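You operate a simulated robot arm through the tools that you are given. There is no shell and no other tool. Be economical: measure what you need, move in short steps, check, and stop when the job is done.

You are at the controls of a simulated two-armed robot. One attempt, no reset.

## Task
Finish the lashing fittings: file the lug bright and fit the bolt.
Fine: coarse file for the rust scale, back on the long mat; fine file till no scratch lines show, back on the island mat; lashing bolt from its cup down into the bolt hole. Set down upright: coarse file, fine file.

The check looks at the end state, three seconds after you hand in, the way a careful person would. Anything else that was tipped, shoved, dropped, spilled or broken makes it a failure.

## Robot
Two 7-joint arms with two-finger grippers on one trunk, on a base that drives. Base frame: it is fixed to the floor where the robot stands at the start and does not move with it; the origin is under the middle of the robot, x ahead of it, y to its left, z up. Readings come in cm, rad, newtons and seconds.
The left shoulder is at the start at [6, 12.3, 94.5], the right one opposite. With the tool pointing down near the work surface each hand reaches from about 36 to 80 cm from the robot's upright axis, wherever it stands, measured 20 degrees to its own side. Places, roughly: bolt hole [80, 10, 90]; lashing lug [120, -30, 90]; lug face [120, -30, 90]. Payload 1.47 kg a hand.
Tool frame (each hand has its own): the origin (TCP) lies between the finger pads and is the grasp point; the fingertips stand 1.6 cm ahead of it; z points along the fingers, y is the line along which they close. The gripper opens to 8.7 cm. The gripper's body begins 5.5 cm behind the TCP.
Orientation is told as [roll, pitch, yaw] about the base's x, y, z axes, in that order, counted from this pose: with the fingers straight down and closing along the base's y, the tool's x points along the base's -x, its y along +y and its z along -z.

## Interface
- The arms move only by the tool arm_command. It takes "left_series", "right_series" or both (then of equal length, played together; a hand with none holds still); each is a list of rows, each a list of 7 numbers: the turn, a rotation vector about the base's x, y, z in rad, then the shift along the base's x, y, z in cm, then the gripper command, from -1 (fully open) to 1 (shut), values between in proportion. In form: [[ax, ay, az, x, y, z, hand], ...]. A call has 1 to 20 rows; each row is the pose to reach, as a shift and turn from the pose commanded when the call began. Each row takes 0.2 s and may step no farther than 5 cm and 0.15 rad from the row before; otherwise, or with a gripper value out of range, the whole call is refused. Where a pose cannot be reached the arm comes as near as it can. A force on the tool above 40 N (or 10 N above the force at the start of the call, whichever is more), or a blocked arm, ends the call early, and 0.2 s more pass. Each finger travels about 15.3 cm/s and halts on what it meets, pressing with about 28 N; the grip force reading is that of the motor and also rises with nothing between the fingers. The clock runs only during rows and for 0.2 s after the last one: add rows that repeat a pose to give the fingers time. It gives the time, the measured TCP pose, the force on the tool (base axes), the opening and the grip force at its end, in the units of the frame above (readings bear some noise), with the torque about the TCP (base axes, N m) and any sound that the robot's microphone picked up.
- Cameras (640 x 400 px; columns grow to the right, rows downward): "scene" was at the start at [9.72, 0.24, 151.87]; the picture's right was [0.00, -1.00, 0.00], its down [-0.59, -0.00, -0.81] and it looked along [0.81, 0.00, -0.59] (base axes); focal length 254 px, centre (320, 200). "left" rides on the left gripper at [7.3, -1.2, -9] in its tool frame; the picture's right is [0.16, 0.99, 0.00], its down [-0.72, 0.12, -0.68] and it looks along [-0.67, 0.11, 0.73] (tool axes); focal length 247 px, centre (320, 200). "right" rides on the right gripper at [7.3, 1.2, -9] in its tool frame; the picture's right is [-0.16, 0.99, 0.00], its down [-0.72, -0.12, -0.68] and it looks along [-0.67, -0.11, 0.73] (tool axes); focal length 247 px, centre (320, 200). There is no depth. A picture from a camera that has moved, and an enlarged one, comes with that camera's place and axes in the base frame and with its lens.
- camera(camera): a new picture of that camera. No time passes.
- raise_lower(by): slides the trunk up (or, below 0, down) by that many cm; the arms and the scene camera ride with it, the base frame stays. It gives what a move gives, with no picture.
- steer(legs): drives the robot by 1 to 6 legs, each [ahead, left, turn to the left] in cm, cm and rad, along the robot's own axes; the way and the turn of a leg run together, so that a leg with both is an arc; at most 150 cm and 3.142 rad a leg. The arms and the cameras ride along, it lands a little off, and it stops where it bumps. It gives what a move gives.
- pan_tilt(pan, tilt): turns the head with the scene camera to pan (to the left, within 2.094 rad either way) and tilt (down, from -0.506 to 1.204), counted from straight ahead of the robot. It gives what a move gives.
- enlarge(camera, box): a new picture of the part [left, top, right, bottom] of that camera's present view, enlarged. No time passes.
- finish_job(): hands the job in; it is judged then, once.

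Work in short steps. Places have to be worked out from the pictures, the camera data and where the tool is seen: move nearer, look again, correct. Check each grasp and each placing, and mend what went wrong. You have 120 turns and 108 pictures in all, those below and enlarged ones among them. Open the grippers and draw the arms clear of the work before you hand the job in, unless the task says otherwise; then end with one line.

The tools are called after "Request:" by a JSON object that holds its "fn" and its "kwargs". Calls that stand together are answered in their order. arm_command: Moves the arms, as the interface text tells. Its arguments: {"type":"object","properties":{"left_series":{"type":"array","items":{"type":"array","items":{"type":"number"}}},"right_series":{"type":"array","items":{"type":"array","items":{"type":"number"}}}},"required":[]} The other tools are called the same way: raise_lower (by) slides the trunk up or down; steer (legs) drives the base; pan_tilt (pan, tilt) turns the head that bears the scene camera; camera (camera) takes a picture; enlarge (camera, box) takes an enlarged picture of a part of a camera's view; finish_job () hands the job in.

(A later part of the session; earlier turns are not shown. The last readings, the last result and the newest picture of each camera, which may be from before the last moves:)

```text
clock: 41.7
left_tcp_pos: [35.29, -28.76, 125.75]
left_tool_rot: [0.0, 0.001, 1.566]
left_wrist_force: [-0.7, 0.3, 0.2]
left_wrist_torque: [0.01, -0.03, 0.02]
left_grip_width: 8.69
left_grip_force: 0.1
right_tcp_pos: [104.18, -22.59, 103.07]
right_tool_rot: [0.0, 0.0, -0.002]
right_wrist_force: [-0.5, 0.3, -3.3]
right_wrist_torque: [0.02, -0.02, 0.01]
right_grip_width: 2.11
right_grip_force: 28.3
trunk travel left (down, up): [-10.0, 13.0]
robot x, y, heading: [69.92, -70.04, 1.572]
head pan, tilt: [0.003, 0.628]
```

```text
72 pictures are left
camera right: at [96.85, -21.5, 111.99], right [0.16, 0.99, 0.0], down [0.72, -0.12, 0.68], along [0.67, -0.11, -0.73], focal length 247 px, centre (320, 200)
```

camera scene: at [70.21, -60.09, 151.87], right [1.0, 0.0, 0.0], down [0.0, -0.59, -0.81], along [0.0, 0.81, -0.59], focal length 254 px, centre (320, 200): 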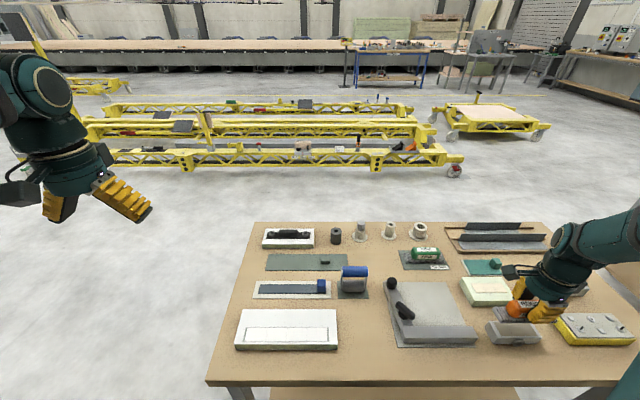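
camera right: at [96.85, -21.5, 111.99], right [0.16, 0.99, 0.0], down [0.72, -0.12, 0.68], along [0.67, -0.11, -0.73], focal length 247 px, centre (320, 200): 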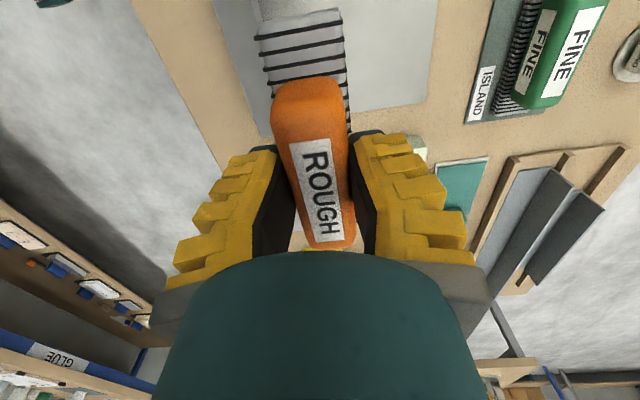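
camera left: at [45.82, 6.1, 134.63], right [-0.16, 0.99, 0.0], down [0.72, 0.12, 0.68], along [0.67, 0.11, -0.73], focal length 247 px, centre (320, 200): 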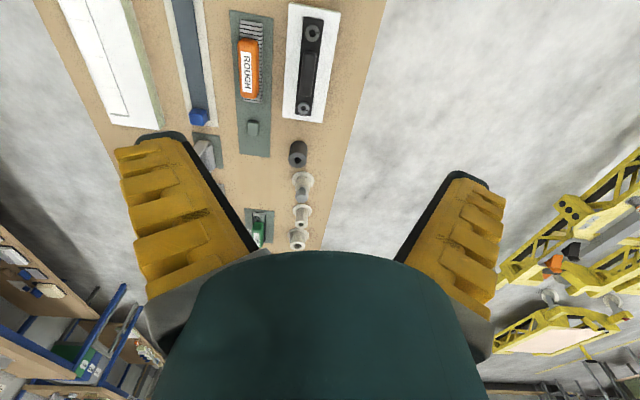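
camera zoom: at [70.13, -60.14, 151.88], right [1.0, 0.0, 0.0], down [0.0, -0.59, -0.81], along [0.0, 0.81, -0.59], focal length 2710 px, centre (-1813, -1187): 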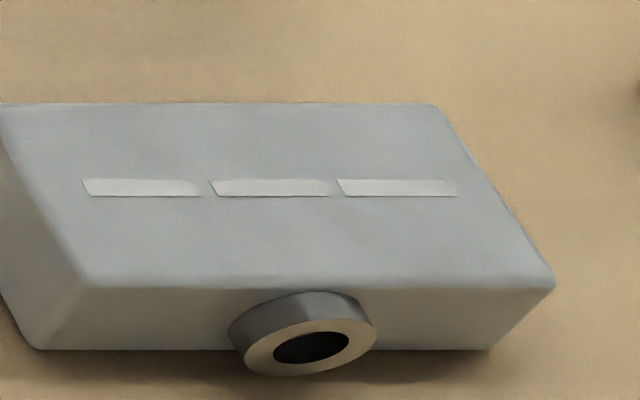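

The scale is gone on all three patches, leaving three scratch lines for the fine file. I carry ROUGH back over the long mat.

Request:
{"fn": "arm_command", "kwargs": {"right_series": [[0, 0, 0, 0, 0, 3, 1], [0, 0, 0, -4, 1.7, 4, 1], [0, 0, 0, -8.1, 3.4, 4, 1], [0, 0, 0, -12.2, 5.1, 4, 1], [0, 0, 0, -16.3, 6.8, 4, 1], [0, 0, 0, -20.4, 8.5, 4, 1], [0, 0, 0, -24.5, 10.2, 4, 1], [0, 0, 0, -28.6, 11.9, 4, 1], [0, 0, 0, -32.7, 13.6, 4, 1], [0, 0, 0, -36.8, 15.4, 4, 1], [0, 0, 0, -40.8, 17.1, 3, 1], [0, 0, 0, -44.6, 18.75, 1, 1], [0, 0, 0, -44.6, 18.75, -3, 1], [0, 0, 0, -44.6, 18.75, -7, 1], [0, 0, 0, -44.6, 18.75, -9, 1], [0, 0, 0, -44.6, 18.75, -9, 1]]}}

Request:
{"fn": "enlarge", "kwargs": {"camera": "scene", "box": [240, 210, 360, 285]}}

Request:
{"fn": "camera", "kwargs": {"camera": "right"}}

```text
clock: 45.1
left_tcp_pos: [35.51, -28.69, 125.66]
left_tool_rot: [0.0, -0.001, 1.567]
left_wrist_force: [0.0, 0.0, -0.3]
left_wrist_torque: [-0.02, 0.0, 0.03]
left_grip_width: 8.71
left_grip_force: 0.0
right_tcp_pos: [59.62, -3.56, 94.02]
right_tool_rot: [0.0, 0.0, -0.002]
right_wrist_force: [0.4, -0.5, -3.7]
right_wrist_torque: [0.02, -0.01, 0.01]
right_grip_width: 2.1
right_grip_force: 28.0
trunk travel left (down, up): [-10.0, 13.0]
robot x, y, heading: [70.21, -69.89, 1.566]
head pan, tilt: [0.003, 0.628]
```

```text
5.33 times, centred on (300, 248) of scene
camera zoom: at [70.21, -60.06, 151.87], right [1.0, 0.0, 0.0], down [0.0, -0.59, -0.81], along [0.0, 0.81, -0.59], focal length 1355 px, centre (427, -53)
```

zoom: 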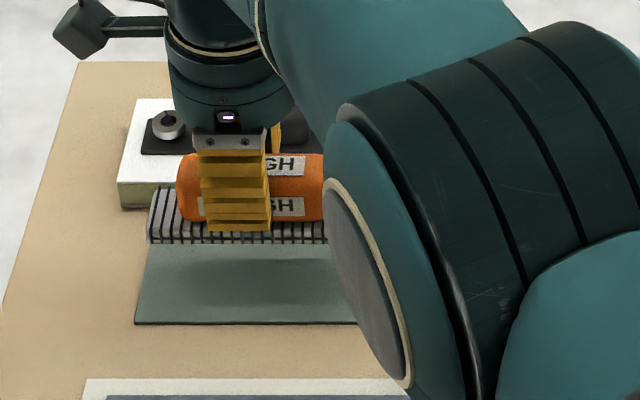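

```text
70 pictures are left
camera right: at [52.2, -2.42, 103.01], right [0.16, 0.99, 0.0], down [0.72, -0.12, 0.68], along [0.67, -0.11, -0.73], focal length 247 px, centre (320, 200)
```

right: 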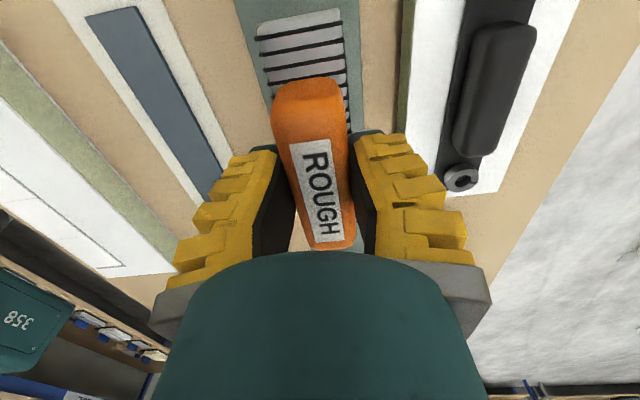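

Aligned over the mat; I shift +0.7 x, −0.3 y and lower until contact.

Request:
{"fn": "arm_command", "kwargs": {"right_series": [[0, 0, 0, 0.7, -0.3, -2, 1], [0, 0, 0, 0.7, -0.3, -3.5, 1], [0, 0, 0, 0.7, -0.3, -4.1, 1], [0, 0, 0, 0.7, -0.3, -4.5, 1]]}}

```text
clock: 46.1
left_tcp_pos: [35.5, -28.76, 125.64]
left_tool_rot: [0.0, -0.001, 1.566]
left_wrist_force: [-0.1, -0.8, -0.3]
left_wrist_torque: [-0.01, -0.01, 0.0]
left_grip_width: 8.7
left_grip_force: 0.0
right_tcp_pos: [60.28, -3.8, 89.82]
right_tool_rot: [0.0, 0.0, 0.0]
right_wrist_force: [-0.9, 0.4, -3.9]
right_wrist_torque: [-0.01, 0.01, -0.01]
right_grip_width: 2.09
right_grip_force: 27.8
trunk travel left (down, up): [-10.0, 13.0]
robot x, y, heading: [70.29, -70.03, 1.571]
head pan, tilt: [0.003, 0.628]
```

No contact yet; continuing in small steps.

Request:
{"fn": "arm_command", "kwargs": {"right_series": [[0, 0, 0, 0, 0, -0.2, 1], [0, 0, 0, 0, 0, -0.4, 1], [0, 0, 0, 0, 0, -0.55, 1]]}}

```text
clock: 46.9
left_tcp_pos: [35.4, -28.77, 125.68]
left_tool_rot: [0.001, -0.001, 1.566]
left_wrist_force: [0.9, -0.2, -0.3]
left_wrist_torque: [-0.01, 0.0, 0.01]
left_grip_width: 8.69
left_grip_force: 0.1
right_tcp_pos: [60.41, -3.93, 89.57]
right_tool_rot: [0.001, 0.003, -0.001]
right_wrist_force: [-1.9, 1.7, 4.9]
right_wrist_torque: [0.04, -0.16, 0.02]
right_grip_width: 2.24
right_grip_force: 28.0
trunk travel left (down, up): [-10.0, 13.0]
robot x, y, heading: [69.98, -69.8, 1.565]
head pan, tilt: [0.003, 0.628]
```

Resting on the mat. I open gradually and draw up.

Request:
{"fn": "arm_command", "kwargs": {"right_series": [[0, 0, 0, 0, 0, -0.5, 0.3], [0, 0, 0, 0, 0, -0.5, 0], [0, 0, 0, 0, 0, -0.5, -0.4], [0, 0, 0, 0, 0, -0.5, -0.4], [0, 0, 0, 0, 0, 2, -0.4], [0, 0, 0, 0, 0, 6, -0.4], [0, 0, 0, 0, 0, 10, -0.4], [0, 0, 0, 0, 0, 14, -0.4]]}}

Request:
{"fn": "camera", "kwargs": {"camera": "right"}}

```text
clock: 48.7
left_tcp_pos: [35.47, -28.77, 125.67]
left_tool_rot: [-0.001, -0.001, 1.565]
left_wrist_force: [-0.4, -0.4, 0.0]
left_wrist_torque: [0.0, 0.0, 0.01]
left_grip_width: 8.68
left_grip_force: 0.0
right_tcp_pos: [60.58, -3.98, 103.57]
right_tool_rot: [0.0, 0.0, -0.001]
right_wrist_force: [0.1, -0.8, 0.1]
right_wrist_torque: [-0.01, -0.01, 0.0]
right_grip_width: 6.54
right_grip_force: 3.2
trunk travel left (down, up): [-10.0, 13.0]
robot x, y, heading: [70.42, -70.15, 1.565]
head pan, tilt: [0.003, 0.628]
```

```text
69 pictures are left
camera right: at [53.2, -2.8, 112.4], right [0.16, 0.99, 0.0], down [0.72, -0.12, 0.68], along [0.67, -0.11, -0.73], focal length 247 px, centre (320, 200)
```

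right: 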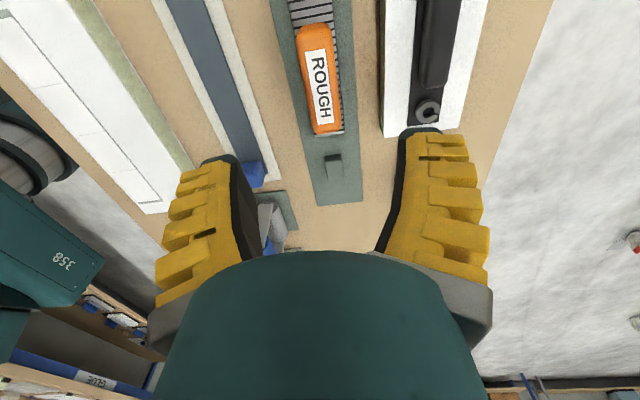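

ROUGH sits upright on the long mat. Next I move over the FINE handle (~[104.7,−2.9]).

Request:
{"fn": "arm_command", "kwargs": {"right_series": [[0, 0, 0, 4, 0, 3, -0.4], [0, 0, 0, 8.5, 0, 4, -0.4], [0, 0, 0, 13, 0.2, 4, -0.4], [0, 0, 0, 17.5, 0.4, 4, -0.4], [0, 0, 0, 22, 0.6, 4, -0.4], [0, 0, 0, 26.5, 0.8, 4, -0.4], [0, 0, 0, 31, 1, 4, -0.4], [0, 0, 0, 35.5, 1.1, 4, -0.4], [0, 0, 0, 40, 1.1, 3, -0.4], [0, 0, 0, 44, 1.1, 0, -0.4], [0, 0, 0, 44, 1.1, -4, -0.4], [0, 0, 0, 44, 1.1, -5, -0.4]]}}

Request:
{"fn": "camera", "kwargs": {"camera": "right"}}

Request:
{"fn": "enlarge", "kwargs": {"camera": "scene", "box": [380, 205, 500, 280]}}

```text
clock: 51.3
left_tcp_pos: [35.53, -28.67, 125.73]
left_tool_rot: [0.0, 0.001, 1.566]
left_wrist_force: [0.6, -0.4, -0.3]
left_wrist_torque: [-0.02, 0.06, 0.03]
left_grip_width: 8.72
left_grip_force: 0.1
right_tcp_pos: [104.5, -2.78, 98.28]
right_tool_rot: [0.0, -0.001, -0.001]
right_wrist_force: [0.1, -0.6, -0.6]
right_wrist_torque: [0.0, 0.01, 0.0]
right_grip_width: 6.55
right_grip_force: 3.5
trunk travel left (down, up): [-10.0, 13.0]
robot x, y, heading: [70.21, -69.93, 1.565]
head pan, tilt: [0.003, 0.628]
```

```text
68 pictures are left
camera right: at [97.19, -1.65, 107.25], right [0.16, 0.99, 0.0], down [0.72, -0.12, 0.68], along [0.67, -0.11, -0.73], focal length 247 px, centre (320, 200)
```

right: 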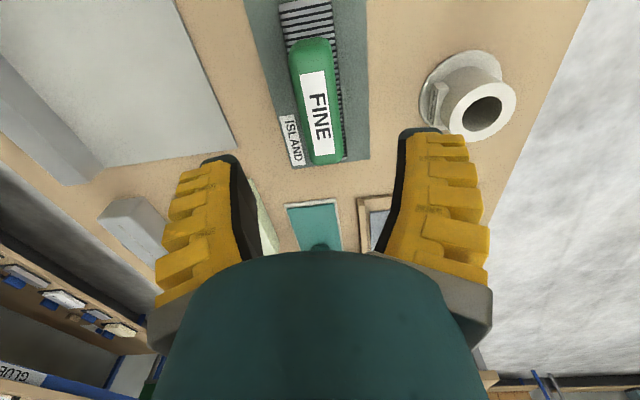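

```text
5.33 times, centred on (440, 242) of scene
camera zoom: at [70.27, -60.11, 151.88], right [1.0, 0.0, 0.0], down [0.0, -0.59, -0.81], along [0.0, 0.81, -0.59], focal length 1355 px, centre (-320, -27)
```

zoom: 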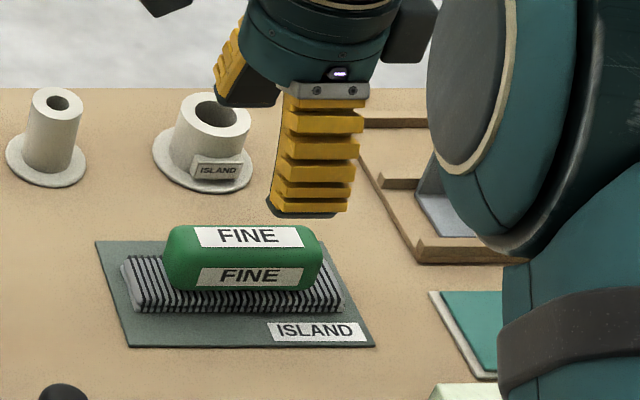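

Handle centre ≈[104.2,−2.95]; I lower to z≈89.55 and close.

Request:
{"fn": "arm_command", "kwargs": {"right_series": [[0, 0, 0, -0.2, -0.15, -4, -0.4], [0, 0, 0, -0.2, -0.15, -7, -0.4], [0, 0, 0, -0.2, -0.15, -8.2, -0.4], [0, 0, 0, -0.2, -0.15, -8.75, -0.4], [0, 0, 0, -0.2, -0.15, -8.75, 0], [0, 0, 0, -0.2, -0.15, -8.75, 0.5], [0, 0, 0, -0.2, -0.15, -8.75, 1], [0, 0, 0, -0.2, -0.15, -8.75, 1]]}}

Request:
{"fn": "camera", "kwargs": {"camera": "right"}}

```text
clock: 53.1
left_tcp_pos: [35.4, -28.74, 125.72]
left_tool_rot: [0.0, 0.001, 1.565]
left_wrist_force: [-0.4, 0.3, -1.0]
left_wrist_torque: [-0.02, 0.01, 0.05]
left_grip_width: 8.7
left_grip_force: 0.2
right_tcp_pos: [104.15, -3.0, 89.65]
right_tool_rot: [0.002, 0.0, -0.002]
right_wrist_force: [1.4, 6.9, 9.4]
right_wrist_torque: [0.08, -0.04, 0.02]
right_grip_width: 2.36
right_grip_force: 28.5
trunk travel left (down, up): [-10.0, 13.0]
robot x, y, heading: [70.03, -70.03, 1.572]
head pan, tilt: [0.003, 0.628]
```

```text
66 pictures are left
camera right: at [96.77, -1.87, 98.64], right [0.16, 0.99, 0.0], down [0.72, -0.12, 0.68], along [0.67, -0.11, -0.73], focal length 247 px, centre (320, 200)
```

right: 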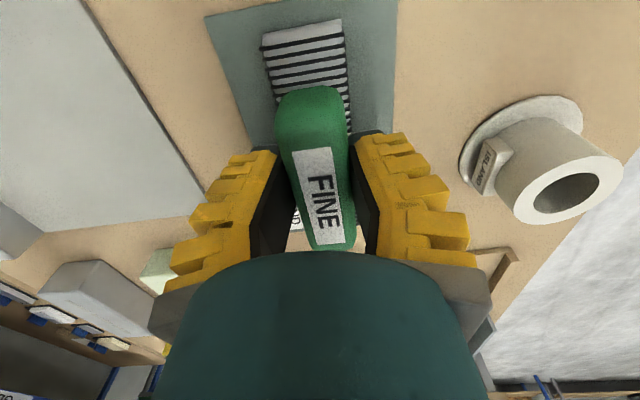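

FINE gripped (rest pose [104.15,−3.0,89.65]). Lifting and carrying it over the lug to just above contact.

Request:
{"fn": "arm_command", "kwargs": {"right_series": [[0, 0, 0, 0, 0, 1, 1], [0, 0, 0, 0, 0, 5, 1], [0, 0, 0, 0, 0, 9, 1], [0, 0, 0, 0, 0, 13, 1], [0, 0, 0, 2, -3.6, 13, 1], [0, 0, 0, 4, -7.2, 13, 1], [0, 0, 0, 6, -10.8, 13, 1], [0, 0, 0, 8, -14.4, 13, 1], [0, 0, 0, 10, -18, 13, 1], [0, 0, 0, 12, -21.6, 13, 1], [0, 0, 0, 14, -25.1, 12, 1], [0, 0, 0, 14, -25.1, 8, 1], [0, 0, 0, 14, -25.1, 5, 1], [0, 0, 0, 14, -25.1, 4, 1], [0, 0, 0, 14, -25.1, 4, 1]]}}

Request:
{"fn": "enlarge", "kwargs": {"camera": "scene", "box": [470, 290, 570, 360]}}

```text
clock: 56.3
left_tcp_pos: [35.49, -28.72, 125.69]
left_tool_rot: [0.0, 0.0, 1.565]
left_wrist_force: [0.6, 0.5, -0.7]
left_wrist_torque: [0.01, 0.0, 0.01]
left_grip_width: 8.7
left_grip_force: 0.0
right_tcp_pos: [118.19, -27.94, 93.28]
right_tool_rot: [-0.001, -0.001, -0.002]
right_wrist_force: [0.0, 0.8, -3.1]
right_wrist_torque: [0.03, 0.03, -0.01]
right_grip_width: 2.11
right_grip_force: 28.0
trunk travel left (down, up): [-10.0, 13.0]
robot x, y, heading: [70.19, -70.07, 1.569]
head pan, tilt: [0.003, 0.628]
```

```text
5.71 times, centred on (520, 325) of scene
camera zoom: at [70.25, -60.09, 151.87], right [1.0, 0.0, 0.0], down [0.0, -0.59, -0.81], along [0.0, 0.81, -0.59], focal length 1452 px, centre (-823, -514)
```

zoom: 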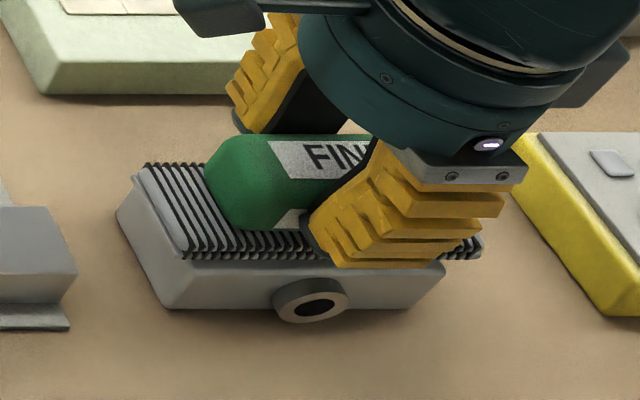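

Just above the face. I lower to contact with the same commanded depth as before (~92.4).

Request:
{"fn": "arm_command", "kwargs": {"right_series": [[0, 0, 0, 0, -0.15, -0.3, 1], [0, 0, 0, 0, -0.15, -0.5, 1], [0, 0, 0, 0, -0.15, -0.7, 1], [0, 0, 0, 0, -0.15, -0.85, 1]]}}

```text
clock: 57.3
left_tcp_pos: [35.43, -28.7, 125.57]
left_tool_rot: [0.0, 0.001, 1.565]
left_wrist_force: [-0.3, 0.0, 0.1]
left_wrist_torque: [0.01, -0.02, 0.01]
left_grip_width: 8.73
left_grip_force: 0.1
right_tcp_pos: [118.15, -28.06, 92.88]
right_tool_rot: [0.002, -0.001, -0.001]
right_wrist_force: [-1.1, 2.7, 3.6]
right_wrist_torque: [-0.03, 0.07, -0.04]
right_grip_width: 2.24
right_grip_force: 28.0
trunk travel left (down, up): [-10.0, 13.0]
robot x, y, heading: [70.2, -69.81, 1.564]
head pan, tilt: [0.003, 0.628]
```

Contact is made; I press slightly more and stroke along x.

Request:
{"fn": "arm_command", "kwargs": {"right_series": [[0, 0, 0, 0, 0, -0.2, 1], [0, 0, 0, 0, 0, -0.35, 1], [0, 0, 0, 1.2, 0, -0.35, 1], [0, 0, 0, 2.4, 0, -0.35, 1], [0, 0, 0, 1.2, 0, -0.35, 1], [0, 0, 0, 0, 0, -0.35, 1], [0, 0, 0, -1.2, 0, -0.35, 1], [0, 0, 0, -2.4, 0, -0.35, 1], [0, 0, 0, -1.2, 0, -0.35, 1], [0, 0, 0, 0, 0, -0.35, 1], [0, 0, 0, 1.2, 0, -0.35, 1], [0, 0, 0, 2.4, 0, -0.35, 1], [0, 0, 0, 1.2, 0, -0.35, 1], [0, 0, 0, 0, 0, -0.35, 1], [0, 0, 0, -1.2, 0, -0.35, 1], [0, 0, 0, -2.4, 0, -0.35, 1], [0, 0, 0, -1.2, 0, -0.35, 1], [0, 0, 0, 0, 0, -0.35, 1]]}}

Request:
{"fn": "arm_command", "kwargs": {"right_series": [[0, 0, 0, 0, 0, 2, 1], [0, 0, 0, 0, 0, 6, 1], [0, 0, 0, -2, 2, 10, 1], [0, 0, 0, -6, 4, 11, 1], [0, 0, 0, -10, 6, 11, 1], [0, 0, 0, -14, 6, 11, 1]]}}

Request:
{"fn": "enlarge", "kwargs": {"camera": "scene", "box": [480, 308, 560, 358]}}

```text
clock: 61.1
left_tcp_pos: [35.24, -28.96, 125.6]
left_tool_rot: [-0.001, -0.002, 1.569]
left_wrist_force: [-0.2, 1.5, -0.2]
left_wrist_torque: [0.03, 0.02, 0.03]
left_grip_width: 8.7
left_grip_force: 0.0
right_tcp_pos: [117.99, -28.06, 92.6]
right_tool_rot: [0.001, -0.001, 0.0]
right_wrist_force: [-7.0, 1.5, 19.5]
right_wrist_torque: [0.02, 0.61, -0.03]
right_grip_width: 2.98
right_grip_force: 27.7
trunk travel left (down, up): [-10.0, 13.0]
robot x, y, heading: [69.84, -69.96, 1.564]
head pan, tilt: [0.003, 0.628]
```

```text
clock: 62.5
left_tcp_pos: [35.33, -28.81, 125.55]
left_tool_rot: [0.001, -0.001, 1.565]
left_wrist_force: [0.0, -0.2, 0.4]
left_wrist_torque: [0.01, -0.02, 0.01]
left_grip_width: 8.71
left_grip_force: 0.0
right_tcp_pos: [104.52, -22.54, 103.31]
right_tool_rot: [0.0, -0.002, -0.001]
right_wrist_force: [-0.2, -0.3, -2.9]
right_wrist_torque: [-0.01, 0.03, 0.02]
right_grip_width: 2.12
right_grip_force: 27.6
trunk travel left (down, up): [-10.0, 13.0]
robot x, y, heading: [69.93, -70.22, 1.567]
head pan, tilt: [0.003, 0.628]
```

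```text
8.00 times, centred on (520, 333) of scene
camera zoom: at [70.15, -60.12, 151.87], right [1.0, 0.0, 0.0], down [0.0, -0.59, -0.81], along [0.0, 0.81, -0.59], focal length 2032 px, centre (-1280, -864)
```

zoom: 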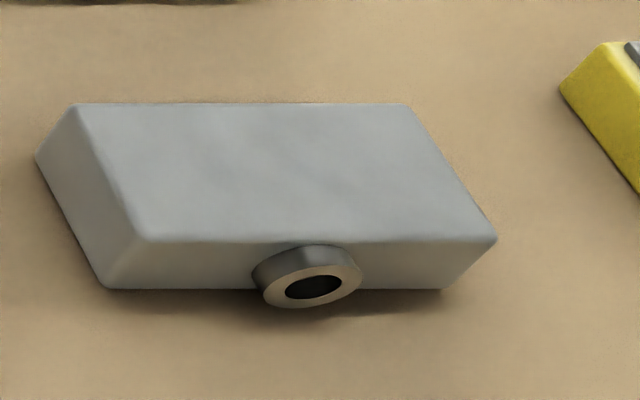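

All scratch lines are gone and the lug has not moved. I carry FINE back above the island mat.

Request:
{"fn": "arm_command", "kwargs": {"right_series": [[0, 0, 0, 0, 4, 1, 1], [0, 0, 0, -0.1, 8.5, 1, 1], [0, 0, 0, -0.2, 13, 1, 1], [0, 0, 0, -0.3, 17, 0, 1], [0, 0, 0, -0.35, 19.5, -3, 1], [0, 0, 0, -0.35, 19.5, -7, 1], [0, 0, 0, -0.35, 19.5, -10, 1], [0, 0, 0, -0.35, 19.5, -10, 1]]}}

Request:
{"fn": "enlarge", "kwargs": {"camera": "scene", "box": [380, 205, 500, 280]}}

Request:
{"fn": "camera", "kwargs": {"camera": "right"}}

```text
clock: 64.3
left_tcp_pos: [35.39, -28.71, 125.74]
left_tool_rot: [0.001, -0.001, 1.566]
left_wrist_force: [0.0, 0.0, 0.5]
left_wrist_torque: [0.04, 0.02, -0.01]
left_grip_width: 8.68
left_grip_force: 0.0
right_tcp_pos: [103.85, -2.7, 93.09]
right_tool_rot: [-0.001, 0.0, -0.002]
right_wrist_force: [0.4, 0.4, -3.7]
right_wrist_torque: [-0.02, 0.02, 0.02]
right_grip_width: 2.08
right_grip_force: 28.3
trunk travel left (down, up): [-10.0, 13.0]
robot x, y, heading: [70.2, -70.3, 1.571]
head pan, tilt: [0.003, 0.628]
```

```text
5.33 times, centred on (440, 242) of scene
camera zoom: at [70.21, -60.11, 151.88], right [1.0, 0.0, 0.0], down [0.0, -0.59, -0.81], along [0.0, 0.81, -0.59], focal length 1355 px, centre (-320, -27)
```

zoom: 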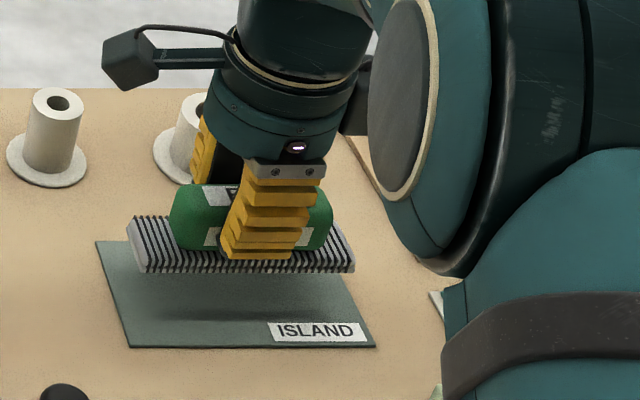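

```text
62 pictures are left
camera right: at [96.42, -1.63, 101.99], right [0.16, 0.99, 0.0], down [0.72, -0.12, 0.68], along [0.67, -0.11, -0.73], focal length 247 px, centre (320, 200)
```

right: 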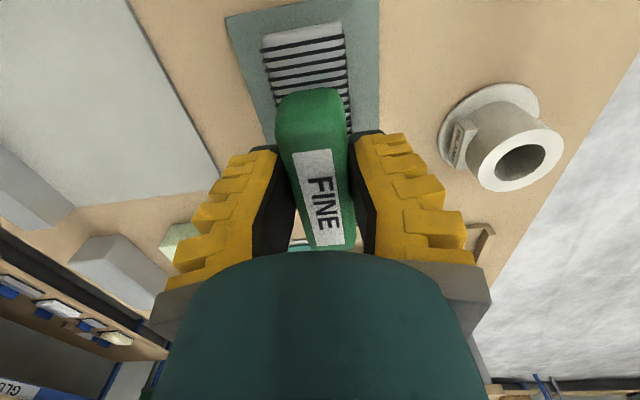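

Aligned; shift +0.4 x, −0.35 y and lower to contact.

Request:
{"fn": "arm_command", "kwargs": {"right_series": [[0, 0, 0, 0.4, -0.35, -1.5, 1], [0, 0, 0, 0.4, -0.35, -2.8, 1], [0, 0, 0, 0.4, -0.35, -3.3, 1], [0, 0, 0, 0.4, -0.35, -3.55, 1], [0, 0, 0, 0.4, -0.35, -3.75, 1]]}}

```text
clock: 65.5
left_tcp_pos: [35.38, -28.76, 125.74]
left_tool_rot: [-0.001, 0.001, 1.565]
left_wrist_force: [-0.3, -0.3, -0.4]
left_wrist_torque: [0.02, -0.03, -0.01]
left_grip_width: 8.72
left_grip_force: 0.0
right_tcp_pos: [104.23, -2.97, 89.65]
right_tool_rot: [0.001, 0.0, 0.0]
right_wrist_force: [-0.3, -1.0, 1.9]
right_wrist_torque: [-0.04, -0.03, -0.01]
right_grip_width: 2.22
right_grip_force: 27.6
trunk travel left (down, up): [-10.0, 13.0]
robot x, y, heading: [70.24, -70.1, 1.566]
head pan, tilt: [0.003, 0.628]
```

Resting on the mat. I release and rise, then check.

Request:
{"fn": "arm_command", "kwargs": {"right_series": [[0, 0, 0, 0, 0, -0.1, 0.3], [0, 0, 0, 0, 0, -0.1, 0], [0, 0, 0, 0, 0, -0.1, -0.4], [0, 0, 0, 0, 0, -0.1, -0.4], [0, 0, 0, 0, 0, 2, -0.4], [0, 0, 0, 0, 0, 6, -0.4], [0, 0, 0, 0, 0, 10, -0.4], [0, 0, 0, 0, 0, 14, -0.4]]}}

Request:
{"fn": "enlarge", "kwargs": {"camera": "scene", "box": [320, 200, 480, 290]}}

```text
clock: 67.3
left_tcp_pos: [35.44, -28.77, 125.8]
left_tool_rot: [0.0, 0.0, 1.565]
left_wrist_force: [0.0, 0.1, 0.4]
left_wrist_torque: [0.03, 0.01, 0.02]
left_grip_width: 8.68
left_grip_force: 0.1
right_tcp_pos: [104.37, -2.93, 103.69]
right_tool_rot: [-0.001, 0.0, -0.002]
right_wrist_force: [0.1, -0.8, -0.1]
right_wrist_torque: [0.02, 0.02, 0.02]
right_grip_width: 6.56
right_grip_force: 3.9
trunk travel left (down, up): [-10.0, 13.0]
robot x, y, heading: [70.14, -70.26, 1.571]
head pan, tilt: [0.003, 0.628]
```

```text
4.00 times, centred on (400, 245) of scene
camera zoom: at [70.2, -60.15, 151.88], right [1.0, 0.0, 0.0], down [0.0, -0.59, -0.81], along [0.0, 0.81, -0.59], focal length 1016 px, centre (0, 20)
```

zoom: 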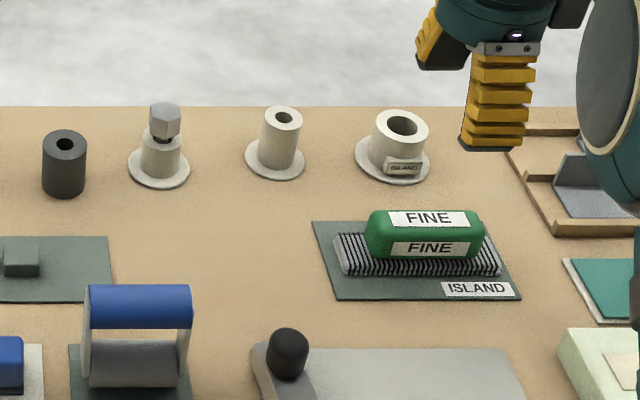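

FINE is upright on the island mat. For the bolt I need more reach, so I tilt the head down to see how close the base may go to the bench.

Request:
{"fn": "pan_tilt", "kwargs": {"pan": 0, "tilt": 1.204}}

Request:
{"fn": "camera", "kwargs": {"camera": "scene"}}

```text
clock: 68.3
left_tcp_pos: [35.37, -28.67, 125.66]
left_tool_rot: [0.0, 0.002, 1.565]
left_wrist_force: [0.0, 0.0, 0.0]
left_wrist_torque: [-0.02, -0.01, -0.01]
left_grip_width: 8.71
left_grip_force: 0.0
right_tcp_pos: [104.35, -2.83, 103.64]
right_tool_rot: [-0.001, -0.001, -0.003]
right_wrist_force: [0.2, -0.5, 0.4]
right_wrist_torque: [-0.01, 0.0, -0.02]
right_grip_width: 6.51
right_grip_force: 2.8
trunk travel left (down, up): [-10.0, 13.0]
robot x, y, heading: [70.44, -70.18, 1.569]
head pan, tilt: [0.0, 1.201]
```

```text
60 pictures are left
camera scene: at [70.25, -63.24, 147.66], right [1.0, 0.0, 0.0], down [0.0, -0.93, -0.36], along [0.0, 0.36, -0.93], focal length 254 px, centre (320, 200)
```

scene: 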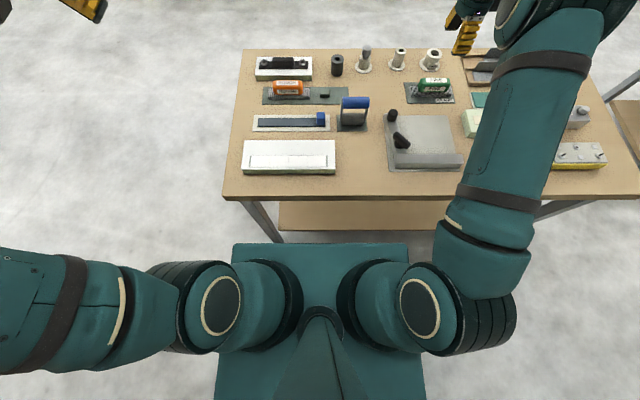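

Base clearance is uncertain, so rather than drive closer I raise the trunk 12 cm to gain reach (shoulder level with wrist), and set the head back.

Request:
{"fn": "raise_lower", "kwargs": {"by": 12}}

Request:
{"fn": "pan_tilt", "kwargs": {"pan": 0, "tilt": 0.75}}

Request:
{"fn": "arm_command", "kwargs": {"right_series": [[0, 0, 0, -3, 1, -4, -0.4], [0, 0, 0, -7, 2, -6, -0.4], [0, 0, 0, -11, 3, -8, -0.4], [0, 0, 0, -14, 4, -10, -0.4], [0, 0, 0, -17, 5, -10, -0.4], [0, 0, 0, -19.4, 7, -10, -0.4], [0, 0, 0, -19.4, 9, -11, -0.4], [0, 0, 0, -19.4, 10.7, -12, -0.4]]}}

Request:
{"fn": "camera", "kwargs": {"camera": "right"}}

Request:
{"fn": "camera", "kwargs": {"camera": "scene"}}

```text
clock: 69.8
left_tcp_pos: [35.37, -28.74, 137.59]
left_tool_rot: [0.0, -0.001, 1.566]
left_wrist_force: [-0.2, 0.5, 0.1]
left_wrist_torque: [0.01, 0.02, 0.02]
left_grip_width: 8.72
left_grip_force: 0.1
right_tcp_pos: [104.42, -2.92, 115.54]
right_tool_rot: [0.002, 0.0, -0.002]
right_wrist_force: [-1.1, 0.2, -0.6]
right_wrist_torque: [0.03, 0.02, 0.03]
right_grip_width: 6.54
right_grip_force: 3.2
trunk travel left (down, up): [-22.0, 1.0]
robot x, y, heading: [70.14, -70.26, 1.564]
head pan, tilt: [0.0, 1.201]
```

```text
clock: 70.7
left_tcp_pos: [35.41, -28.71, 137.76]
left_tool_rot: [0.0, 0.0, 1.567]
left_wrist_force: [-0.3, 0.6, -0.1]
left_wrist_torque: [0.02, -0.02, 0.01]
left_grip_width: 8.72
left_grip_force: 0.0
right_tcp_pos: [104.51, -2.96, 115.55]
right_tool_rot: [-0.001, 0.0, -0.003]
right_wrist_force: [0.0, 0.1, -0.7]
right_wrist_torque: [0.0, 0.0, 0.03]
right_grip_width: 6.54
right_grip_force: 3.1
trunk travel left (down, up): [-22.0, 1.0]
robot x, y, heading: [70.0, -69.93, 1.565]
head pan, tilt: [0.0, 0.75]
```

```text
refused: row 1 steps farther than a row can; nothing moved
```

```text
59 pictures are left
camera right: at [97.07, -1.75, 124.54], right [0.16, 0.99, 0.0], down [0.72, -0.12, 0.68], along [0.67, -0.11, -0.73], focal length 247 px, centre (320, 200)
```

right: 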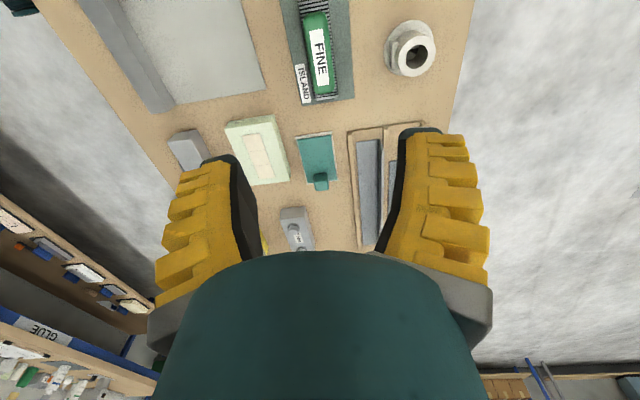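

```text
58 pictures are left
camera scene: at [70.26, -60.55, 162.83], right [1.0, 0.0, 0.0], down [0.0, -0.68, -0.73], along [0.0, 0.73, -0.68], focal length 254 px, centre (320, 200)
```

scene: 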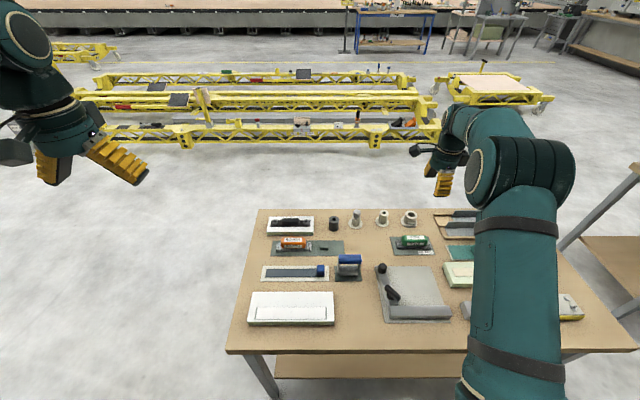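

Step size again; I redo with ≤4.6 cm steps to hover above the bolt at z≈102.

Request:
{"fn": "arm_command", "kwargs": {"right_series": [[0, 0, 0, -2.5, 1, -2.5, -0.4], [0, 0, 0, -5.5, 2, -5, -0.4], [0, 0, 0, -8.5, 3, -7.5, -0.4], [0, 0, 0, -11.5, 4.5, -10, -0.4], [0, 0, 0, -15, 6.5, -11, -0.4], [0, 0, 0, -18, 8.5, -12, -0.4], [0, 0, 0, -19.5, 10.8, -13, -0.4], [0, 0, 0, -19.5, 10.8, -13, -0.4]]}}

Request:
{"fn": "camera", "kwargs": {"camera": "right"}}

Request:
{"fn": "enlarge", "kwargs": {"camera": "scene", "box": [310, 195, 430, 270]}}

```text
clock: 72.5
left_tcp_pos: [35.34, -28.59, 137.63]
left_tool_rot: [0.0, 0.001, 1.566]
left_wrist_force: [0.2, 0.0, 0.5]
left_wrist_torque: [-0.02, 0.0, 0.01]
left_grip_width: 8.69
left_grip_force: 0.1
right_tcp_pos: [84.7, 6.26, 102.38]
right_tool_rot: [0.001, 0.001, -0.002]
right_wrist_force: [-0.5, 0.1, 0.0]
right_wrist_torque: [-0.02, 0.03, -0.03]
right_grip_width: 6.55
right_grip_force: 3.1
right hand out of reach, approached as far as the arm can: row 7, 8
trunk travel left (down, up): [-22.0, 1.0]
robot x, y, heading: [70.36, -70.45, 1.566]
head pan, tilt: [0.0, 0.75]
```

```text
57 pictures are left
camera right: at [77.33, 7.35, 111.24], right [0.16, 0.99, 0.0], down [0.72, -0.12, 0.68], along [0.67, -0.11, -0.73], focal length 247 px, centre (320, 200)
```

right: 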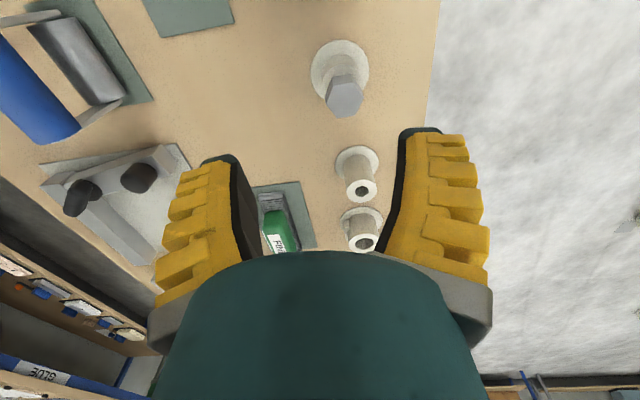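

```text
5.33 times, centred on (370, 232) of scene
camera zoom: at [70.27, -60.47, 162.83], right [1.0, 0.0, 0.0], down [0.0, -0.68, -0.73], along [0.0, 0.73, -0.68], focal length 1355 px, centre (53, 27)
```

zoom: 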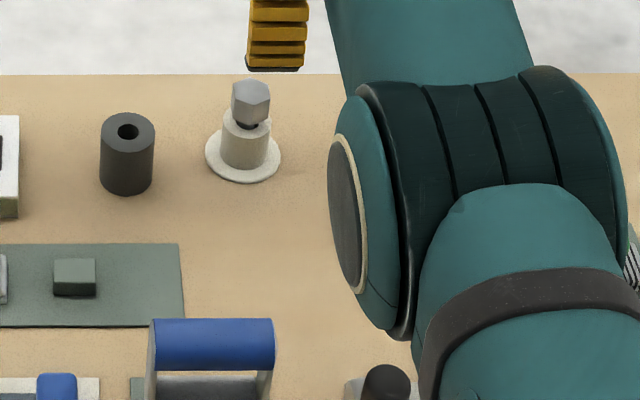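

The bolt is at ≈[84,8] and the arm stops at y≈6.3, so I'll work the bolt from the bench's left side instead, where it is ~45 cm away. First I retract the right hand up and back, then drive around the bench's near end.

Request:
{"fn": "arm_command", "kwargs": {"right_series": [[0, 0, 0, 0, -3, 2, -0.4], [0, 0, 0, 0, -6, 4, -0.4], [0, 0, 0, 0, -10, 6, -0.4], [0, 0, 0, 0, -14, 8, -0.4], [0, 0, 0, 0, -18, 10, -0.4], [0, 0, 0, 0, -22, 12, -0.4], [0, 0, 0, 0, -26, 12, -0.4]]}}

Request:
{"fn": "steer", "kwargs": {"legs": [[-20, 0, 0], [0, 90, 0], [150, 0, 0], [10, 0, 0], [0, -115, 0]]}}

Request:
{"fn": "camera", "kwargs": {"camera": "scene"}}

```text
clock: 74.1
left_tcp_pos: [35.36, -28.78, 137.66]
left_tool_rot: [-0.001, 0.0, 1.567]
left_wrist_force: [-0.4, -0.5, -0.6]
left_wrist_torque: [0.0, -0.01, -0.02]
left_grip_width: 8.72
left_grip_force: 0.0
right_tcp_pos: [84.69, -19.82, 114.51]
right_tool_rot: [0.001, -0.002, -0.004]
right_wrist_force: [-0.8, -0.2, -0.1]
right_wrist_torque: [0.0, -0.02, 0.02]
right_grip_width: 6.55
right_grip_force: 3.2
trunk travel left (down, up): [-22.0, 1.0]
robot x, y, heading: [70.14, -70.02, 1.57]
head pan, tilt: [0.0, 0.75]
```

```text
clock: 101.0
left_tcp_pos: [55.96, 108.9, 137.69]
left_tool_rot: [-0.001, 0.0, 1.568]
left_wrist_force: [-0.2, 0.0, 0.5]
left_wrist_torque: [0.02, -0.01, 0.02]
left_grip_width: 8.7
left_grip_force: 0.1
right_tcp_pos: [105.17, 118.04, 114.54]
right_tool_rot: [0.001, 0.001, -0.001]
right_wrist_force: [0.3, -0.5, -0.4]
right_wrist_torque: [0.02, 0.01, 0.0]
right_grip_width: 6.54
right_grip_force: 3.2
trunk travel left (down, up): [-22.0, 1.0]
robot x, y, heading: [90.8, 67.76, 1.569]
head pan, tilt: [0.0, 0.75]
```

```text
55 pictures are left
camera scene: at [90.77, 77.19, 162.83], right [1.0, 0.0, 0.0], down [0.0, -0.68, -0.73], along [0.0, 0.73, -0.68], focal length 254 px, centre (320, 200)
```

scene: 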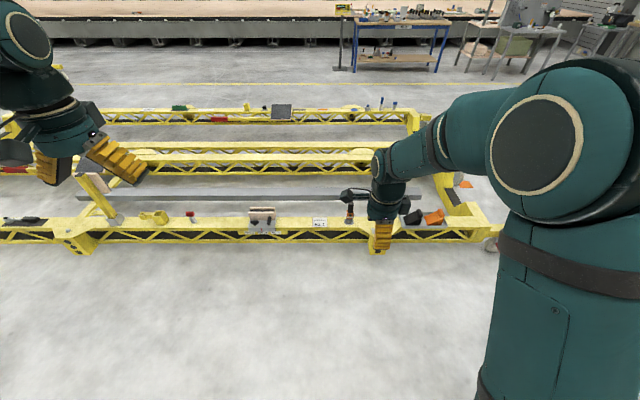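

No bumps; robot at [90.8,67.8]. I turn around to face the bench and approach.

Request:
{"fn": "steer", "kwargs": {"legs": [[0, 0, 3.141], [10, -4, 0]]}}

Request:
{"fn": "camera", "kwargs": {"camera": "scene"}}

Request:
{"fn": "camera", "kwargs": {"camera": "right"}}

```text
clock: 109.4
left_tcp_pos: [119.96, 15.65, 137.77]
left_tool_rot: [0.001, -0.001, -1.605]
left_wrist_force: [-0.5, -0.3, 0.6]
left_wrist_torque: [-0.01, -0.03, 0.01]
left_grip_width: 8.73
left_grip_force: 0.1
right_tcp_pos: [70.5, 8.28, 114.54]
right_tool_rot: [0.0, 0.001, 3.11]
right_wrist_force: [0.3, 0.1, -0.5]
right_wrist_torque: [-0.02, 0.0, 0.01]
right_grip_width: 6.52
right_grip_force: 3.2
trunk travel left (down, up): [-22.0, 1.0]
robot x, y, heading: [86.42, 58.29, -1.603]
head pan, tilt: [0.0, 0.75]
```

```text
54 pictures are left
camera scene: at [86.08, 49.03, 162.83], right [-1.0, 0.03, 0.0], down [0.02, 0.68, -0.73], along [-0.03, -0.73, -0.68], focal length 254 px, centre (320, 200)
```

scene: 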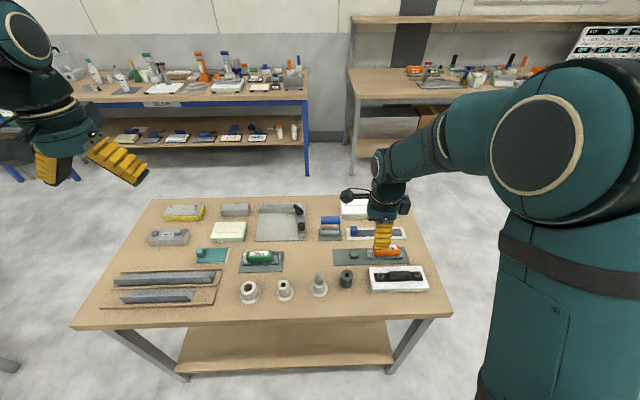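

```text
53 pictures are left
camera right: at [77.6, 6.84, 123.4], right [-0.19, -0.98, 0.0], down [-0.72, 0.14, 0.68], along [-0.67, 0.13, -0.73], focal length 247 px, centre (320, 200)
```

right: 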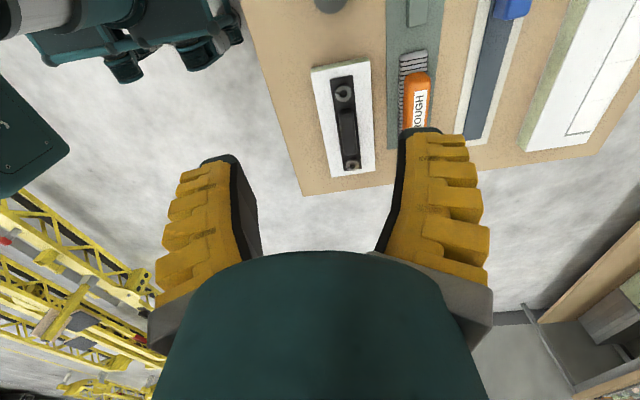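

Facing the bench, bolt now ~50 cm ahead. I enlarge the scene on the bolt and hole to refine their positions.

Request:
{"fn": "enlarge", "kwargs": {"camera": "scene", "box": [230, 260, 380, 310]}}

```text
4.27 times, centred on (305, 285) of scene
camera zoom: at [86.08, 49.03, 162.83], right [-1.0, 0.03, 0.0], down [0.02, 0.68, -0.73], along [-0.03, -0.73, -0.68], focal length 1084 px, centre (384, -163)
```

zoom: 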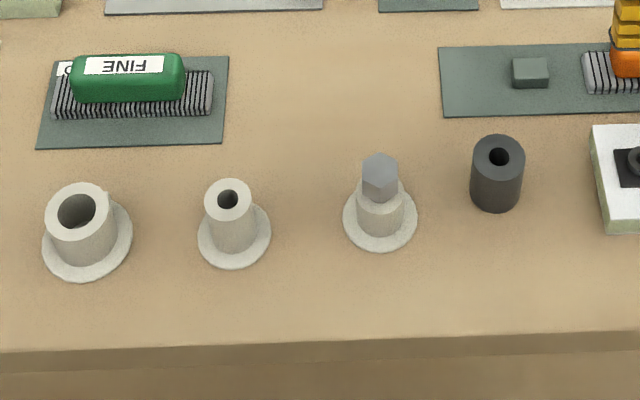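

Estimates: bolt ≈[84.4,8.0, top ~93.3], hole ≈[75.7,6.3, top 90.5]. I hover the right hand above the bolt and straighten yaw.

Request:
{"fn": "arm_command", "kwargs": {"right_series": [[0, 0, 0.03, 4, 0, 0, -0.4], [0, 0, 0.03, 8, -0.2, 0, -0.4], [0, 0, 0.03, 12, -0.3, -2, -0.4], [0, 0, 0.03, 13.9, -0.3, -6, -0.4], [0, 0, 0.03, 13.9, -0.3, -10, -0.4], [0, 0, 0.03, 13.9, -0.3, -12, -0.4]]}}

Request:
{"fn": "camera", "kwargs": {"camera": "right"}}

Request:
{"fn": "enlarge", "kwargs": {"camera": "scene", "box": [260, 220, 380, 300]}}

```text
clock: 110.8
left_tcp_pos: [119.88, 15.83, 137.65]
left_tool_rot: [-0.001, 0.0, -1.606]
left_wrist_force: [-0.2, 0.1, -0.1]
left_wrist_torque: [0.03, 0.0, 0.0]
left_grip_width: 8.7
left_grip_force: 0.0
right_tcp_pos: [84.61, 7.83, 102.25]
right_tool_rot: [0.002, 0.0, 3.141]
right_wrist_force: [0.2, -0.4, -0.5]
right_wrist_torque: [0.04, 0.02, -0.01]
right_grip_width: 6.53
right_grip_force: 3.3
trunk travel left (down, up): [-22.0, 1.0]
robot x, y, heading: [86.79, 58.29, -1.606]
head pan, tilt: [0.0, 0.75]
```

```text
51 pictures are left
camera right: at [91.74, 6.63, 111.18], right [-0.16, -0.99, 0.0], down [-0.72, 0.12, 0.68], along [-0.67, 0.11, -0.73], focal length 247 px, centre (320, 200)
```

right: 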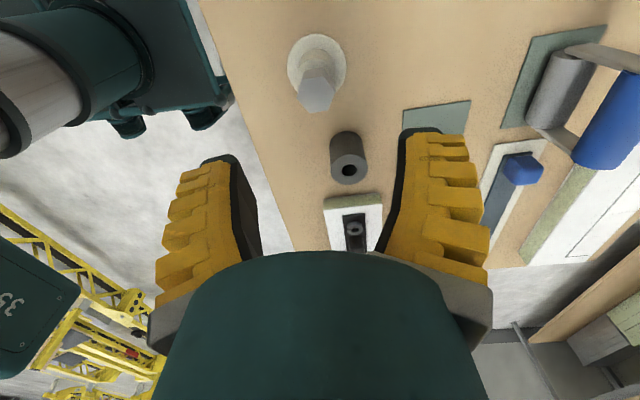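

```text
5.00 times, centred on (320, 260) of scene
camera zoom: at [86.13, 49.05, 162.83], right [-1.0, 0.03, 0.0], down [0.02, 0.68, -0.73], along [-0.03, -0.73, -0.68], focal length 1270 px, centre (320, -100)
```

zoom: 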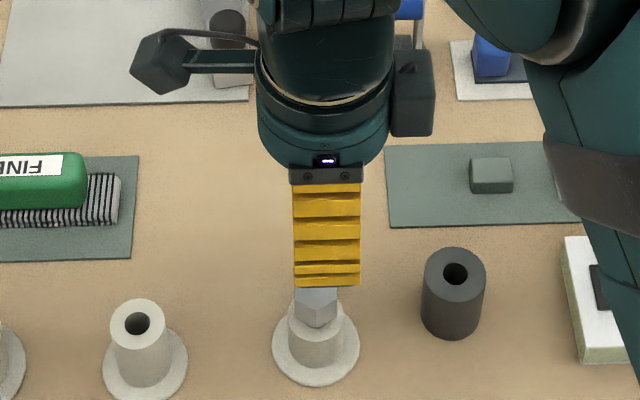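

Combining both wrist views: bolt head centre ≈[84.6,8.1,91]. I descend with tips staying above the cup rim (TCP z≈92) and check before closing.

Request:
{"fn": "arm_command", "kwargs": {"right_series": [[0, 0, 0, 0, 0.3, -4, -0.4], [0, 0, 0, 0, 0.3, -7, -0.4], [0, 0, 0, 0, 0.3, -9, -0.4], [0, 0, 0, 0, 0.3, -10.2, -0.4], [0, 0, 0, 0, 0.3, -10.2, -0.4]]}}

Request:
{"fn": "camera", "kwargs": {"camera": "right"}}

Request:
{"fn": "enlarge", "kwargs": {"camera": "scene", "box": [280, 245, 360, 300]}}

```text
clock: 112.0
left_tcp_pos: [120.01, 15.83, 137.68]
left_tool_rot: [-0.002, 0.0, -1.607]
left_wrist_force: [0.3, 0.9, -0.7]
left_wrist_torque: [-0.03, 0.01, 0.04]
left_grip_width: 8.73
left_grip_force: 0.1
right_tcp_pos: [84.26, 8.36, 91.97]
right_tool_rot: [0.001, 0.0, 3.14]
right_wrist_force: [0.0, -0.3, -0.3]
right_wrist_torque: [-0.02, -0.02, -0.01]
right_grip_width: 6.53
right_grip_force: 3.2
trunk travel left (down, up): [-22.0, 1.0]
robot x, y, heading: [86.18, 58.3, -1.606]
head pan, tilt: [0.0, 0.75]
```

```text
49 pictures are left
camera right: at [91.4, 7.1, 100.92], right [-0.16, -0.99, 0.0], down [-0.72, 0.12, 0.68], along [-0.67, 0.11, -0.73], focal length 247 px, centre (320, 200)
```

right: 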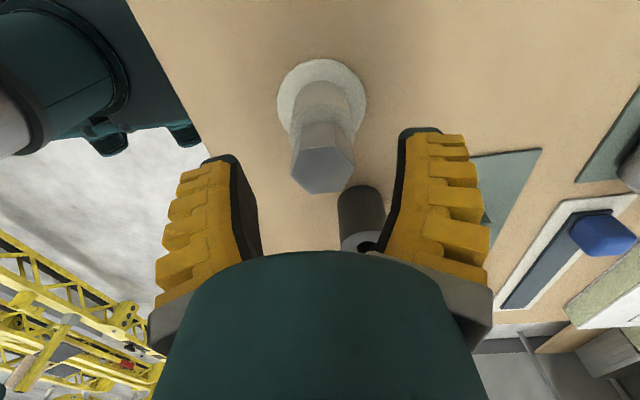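

```text
7.27 times, centred on (320, 272) of scene
camera zoom: at [86.09, 49.07, 162.84], right [-1.0, 0.03, 0.0], down [0.02, 0.68, -0.73], along [-0.03, -0.73, -0.68], focal length 1848 px, centre (320, -327)
```

zoom: 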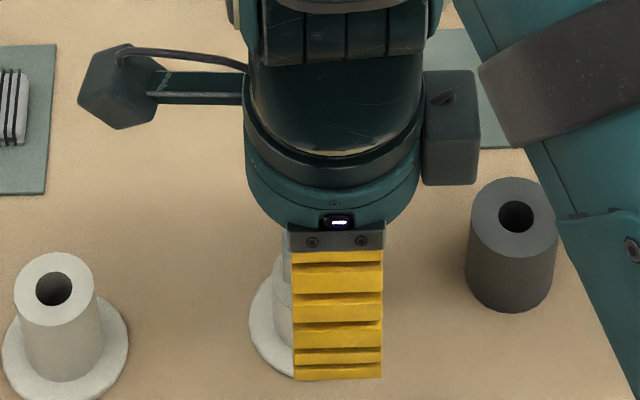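

The head centre appears ≈[85.1,8.0], top ≈92. I shift +0.8 x, −0.3 y, −0.2 z, then look from scene before closing.

Request:
{"fn": "arm_command", "kwargs": {"right_series": [[0, 0, 0, 0.8, -0.3, -0.2, -0.4], [0, 0, 0, 0.8, -0.3, -0.2, -0.4], [0, 0, 0, 0.8, -0.3, -0.2, -0.1]]}}

Request:
{"fn": "camera", "kwargs": {"camera": "right"}}

```text
clock: 112.8
left_tcp_pos: [120.02, 15.81, 137.67]
left_tool_rot: [-0.001, -0.001, -1.605]
left_wrist_force: [0.2, -0.1, -0.2]
left_wrist_torque: [0.0, 0.04, -0.01]
left_grip_width: 8.66
left_grip_force: 0.0
right_tcp_pos: [84.98, 8.08, 91.86]
right_tool_rot: [0.002, 0.0, 3.14]
right_wrist_force: [-0.3, 0.3, -0.6]
right_wrist_torque: [-0.03, -0.01, 0.0]
right_grip_width: 5.32
right_grip_force: 3.5
trunk travel left (down, up): [-22.0, 1.0]
robot x, y, heading: [86.45, 58.23, -1.61]
head pan, tilt: [0.0, 0.75]
```

```text
47 pictures are left
camera right: at [92.23, 6.89, 100.83], right [-0.16, -0.99, 0.0], down [-0.72, 0.12, 0.68], along [-0.67, 0.11, -0.73], focal length 247 px, centre (320, 200)
```

right: 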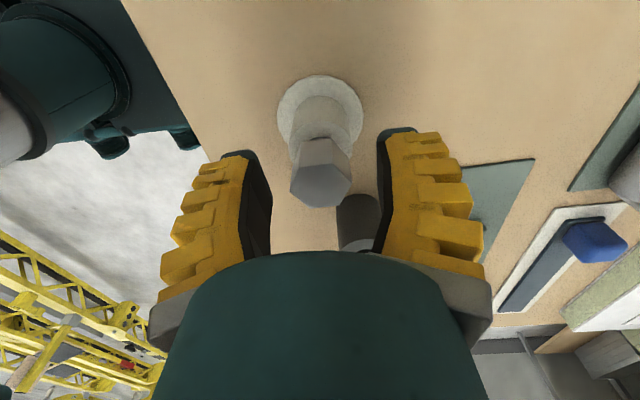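

Head is centred between the fingers. Closing slowly.

Request:
{"fn": "arm_command", "kwargs": {"right_series": [[0, 0, 0, 0, 0, 0, 0.2], [0, 0, 0, 0, 0, 0, 0.35], [0, 0, 0, 0, 0, 0, 0.5], [0, 0, 0, 0, 0, 0, 0.8], [0, 0, 0, 0, 0, 0, 1], [0, 0, 0, 0, 0, 0, 1]]}}

Request:
{"fn": "camera", "kwargs": {"camera": "right"}}

Request:
{"fn": "enlarge", "kwargs": {"camera": "scene", "box": [280, 245, 360, 300]}}

```text
clock: 114.2
left_tcp_pos: [120.01, 15.81, 137.79]
left_tool_rot: [-0.001, 0.001, -1.605]
left_wrist_force: [-0.6, -0.5, -0.2]
left_wrist_torque: [-0.03, 0.01, 0.01]
left_grip_width: 8.7
left_grip_force: 0.1
right_tcp_pos: [85.1, 8.07, 91.95]
right_tool_rot: [0.002, 0.001, 3.14]
right_wrist_force: [-0.4, -0.8, 12.0]
right_wrist_torque: [0.0, 0.0, 0.0]
right_grip_width: 2.12
right_grip_force: 28.2
trunk travel left (down, up): [-22.0, 1.0]
robot x, y, heading: [86.03, 58.01, -1.601]
head pan, tilt: [0.0, 0.75]
```

```text
46 pictures are left
camera right: at [92.22, 6.91, 100.9], right [-0.16, -0.99, 0.0], down [-0.72, 0.12, 0.68], along [-0.67, 0.11, -0.73], focal length 247 px, centre (320, 200)
```

right: 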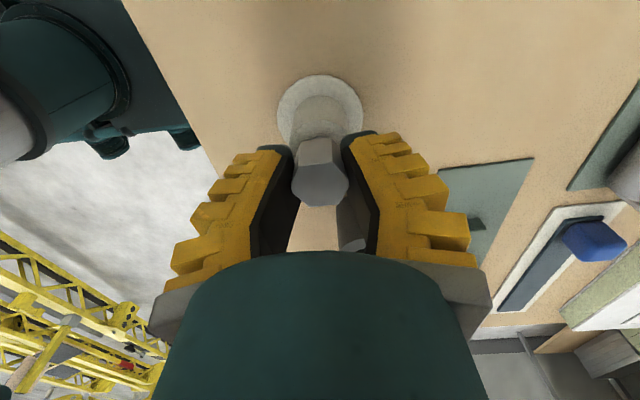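

```text
7.27 times, centred on (320, 272) of scene
camera zoom: at [86.09, 49.14, 162.85], right [-1.0, 0.03, 0.0], down [0.02, 0.68, -0.73], along [-0.03, -0.73, -0.68], focal length 1848 px, centre (320, -327)
```

zoom: 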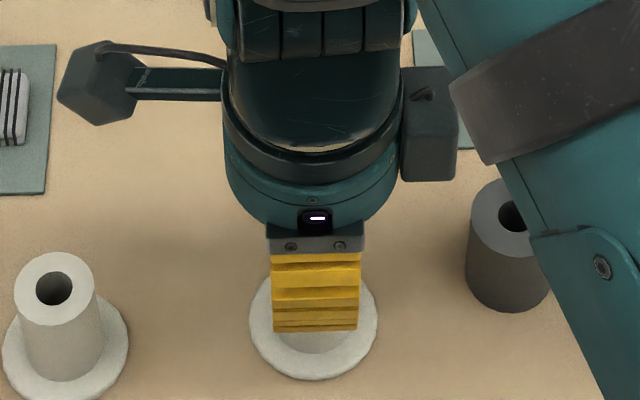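

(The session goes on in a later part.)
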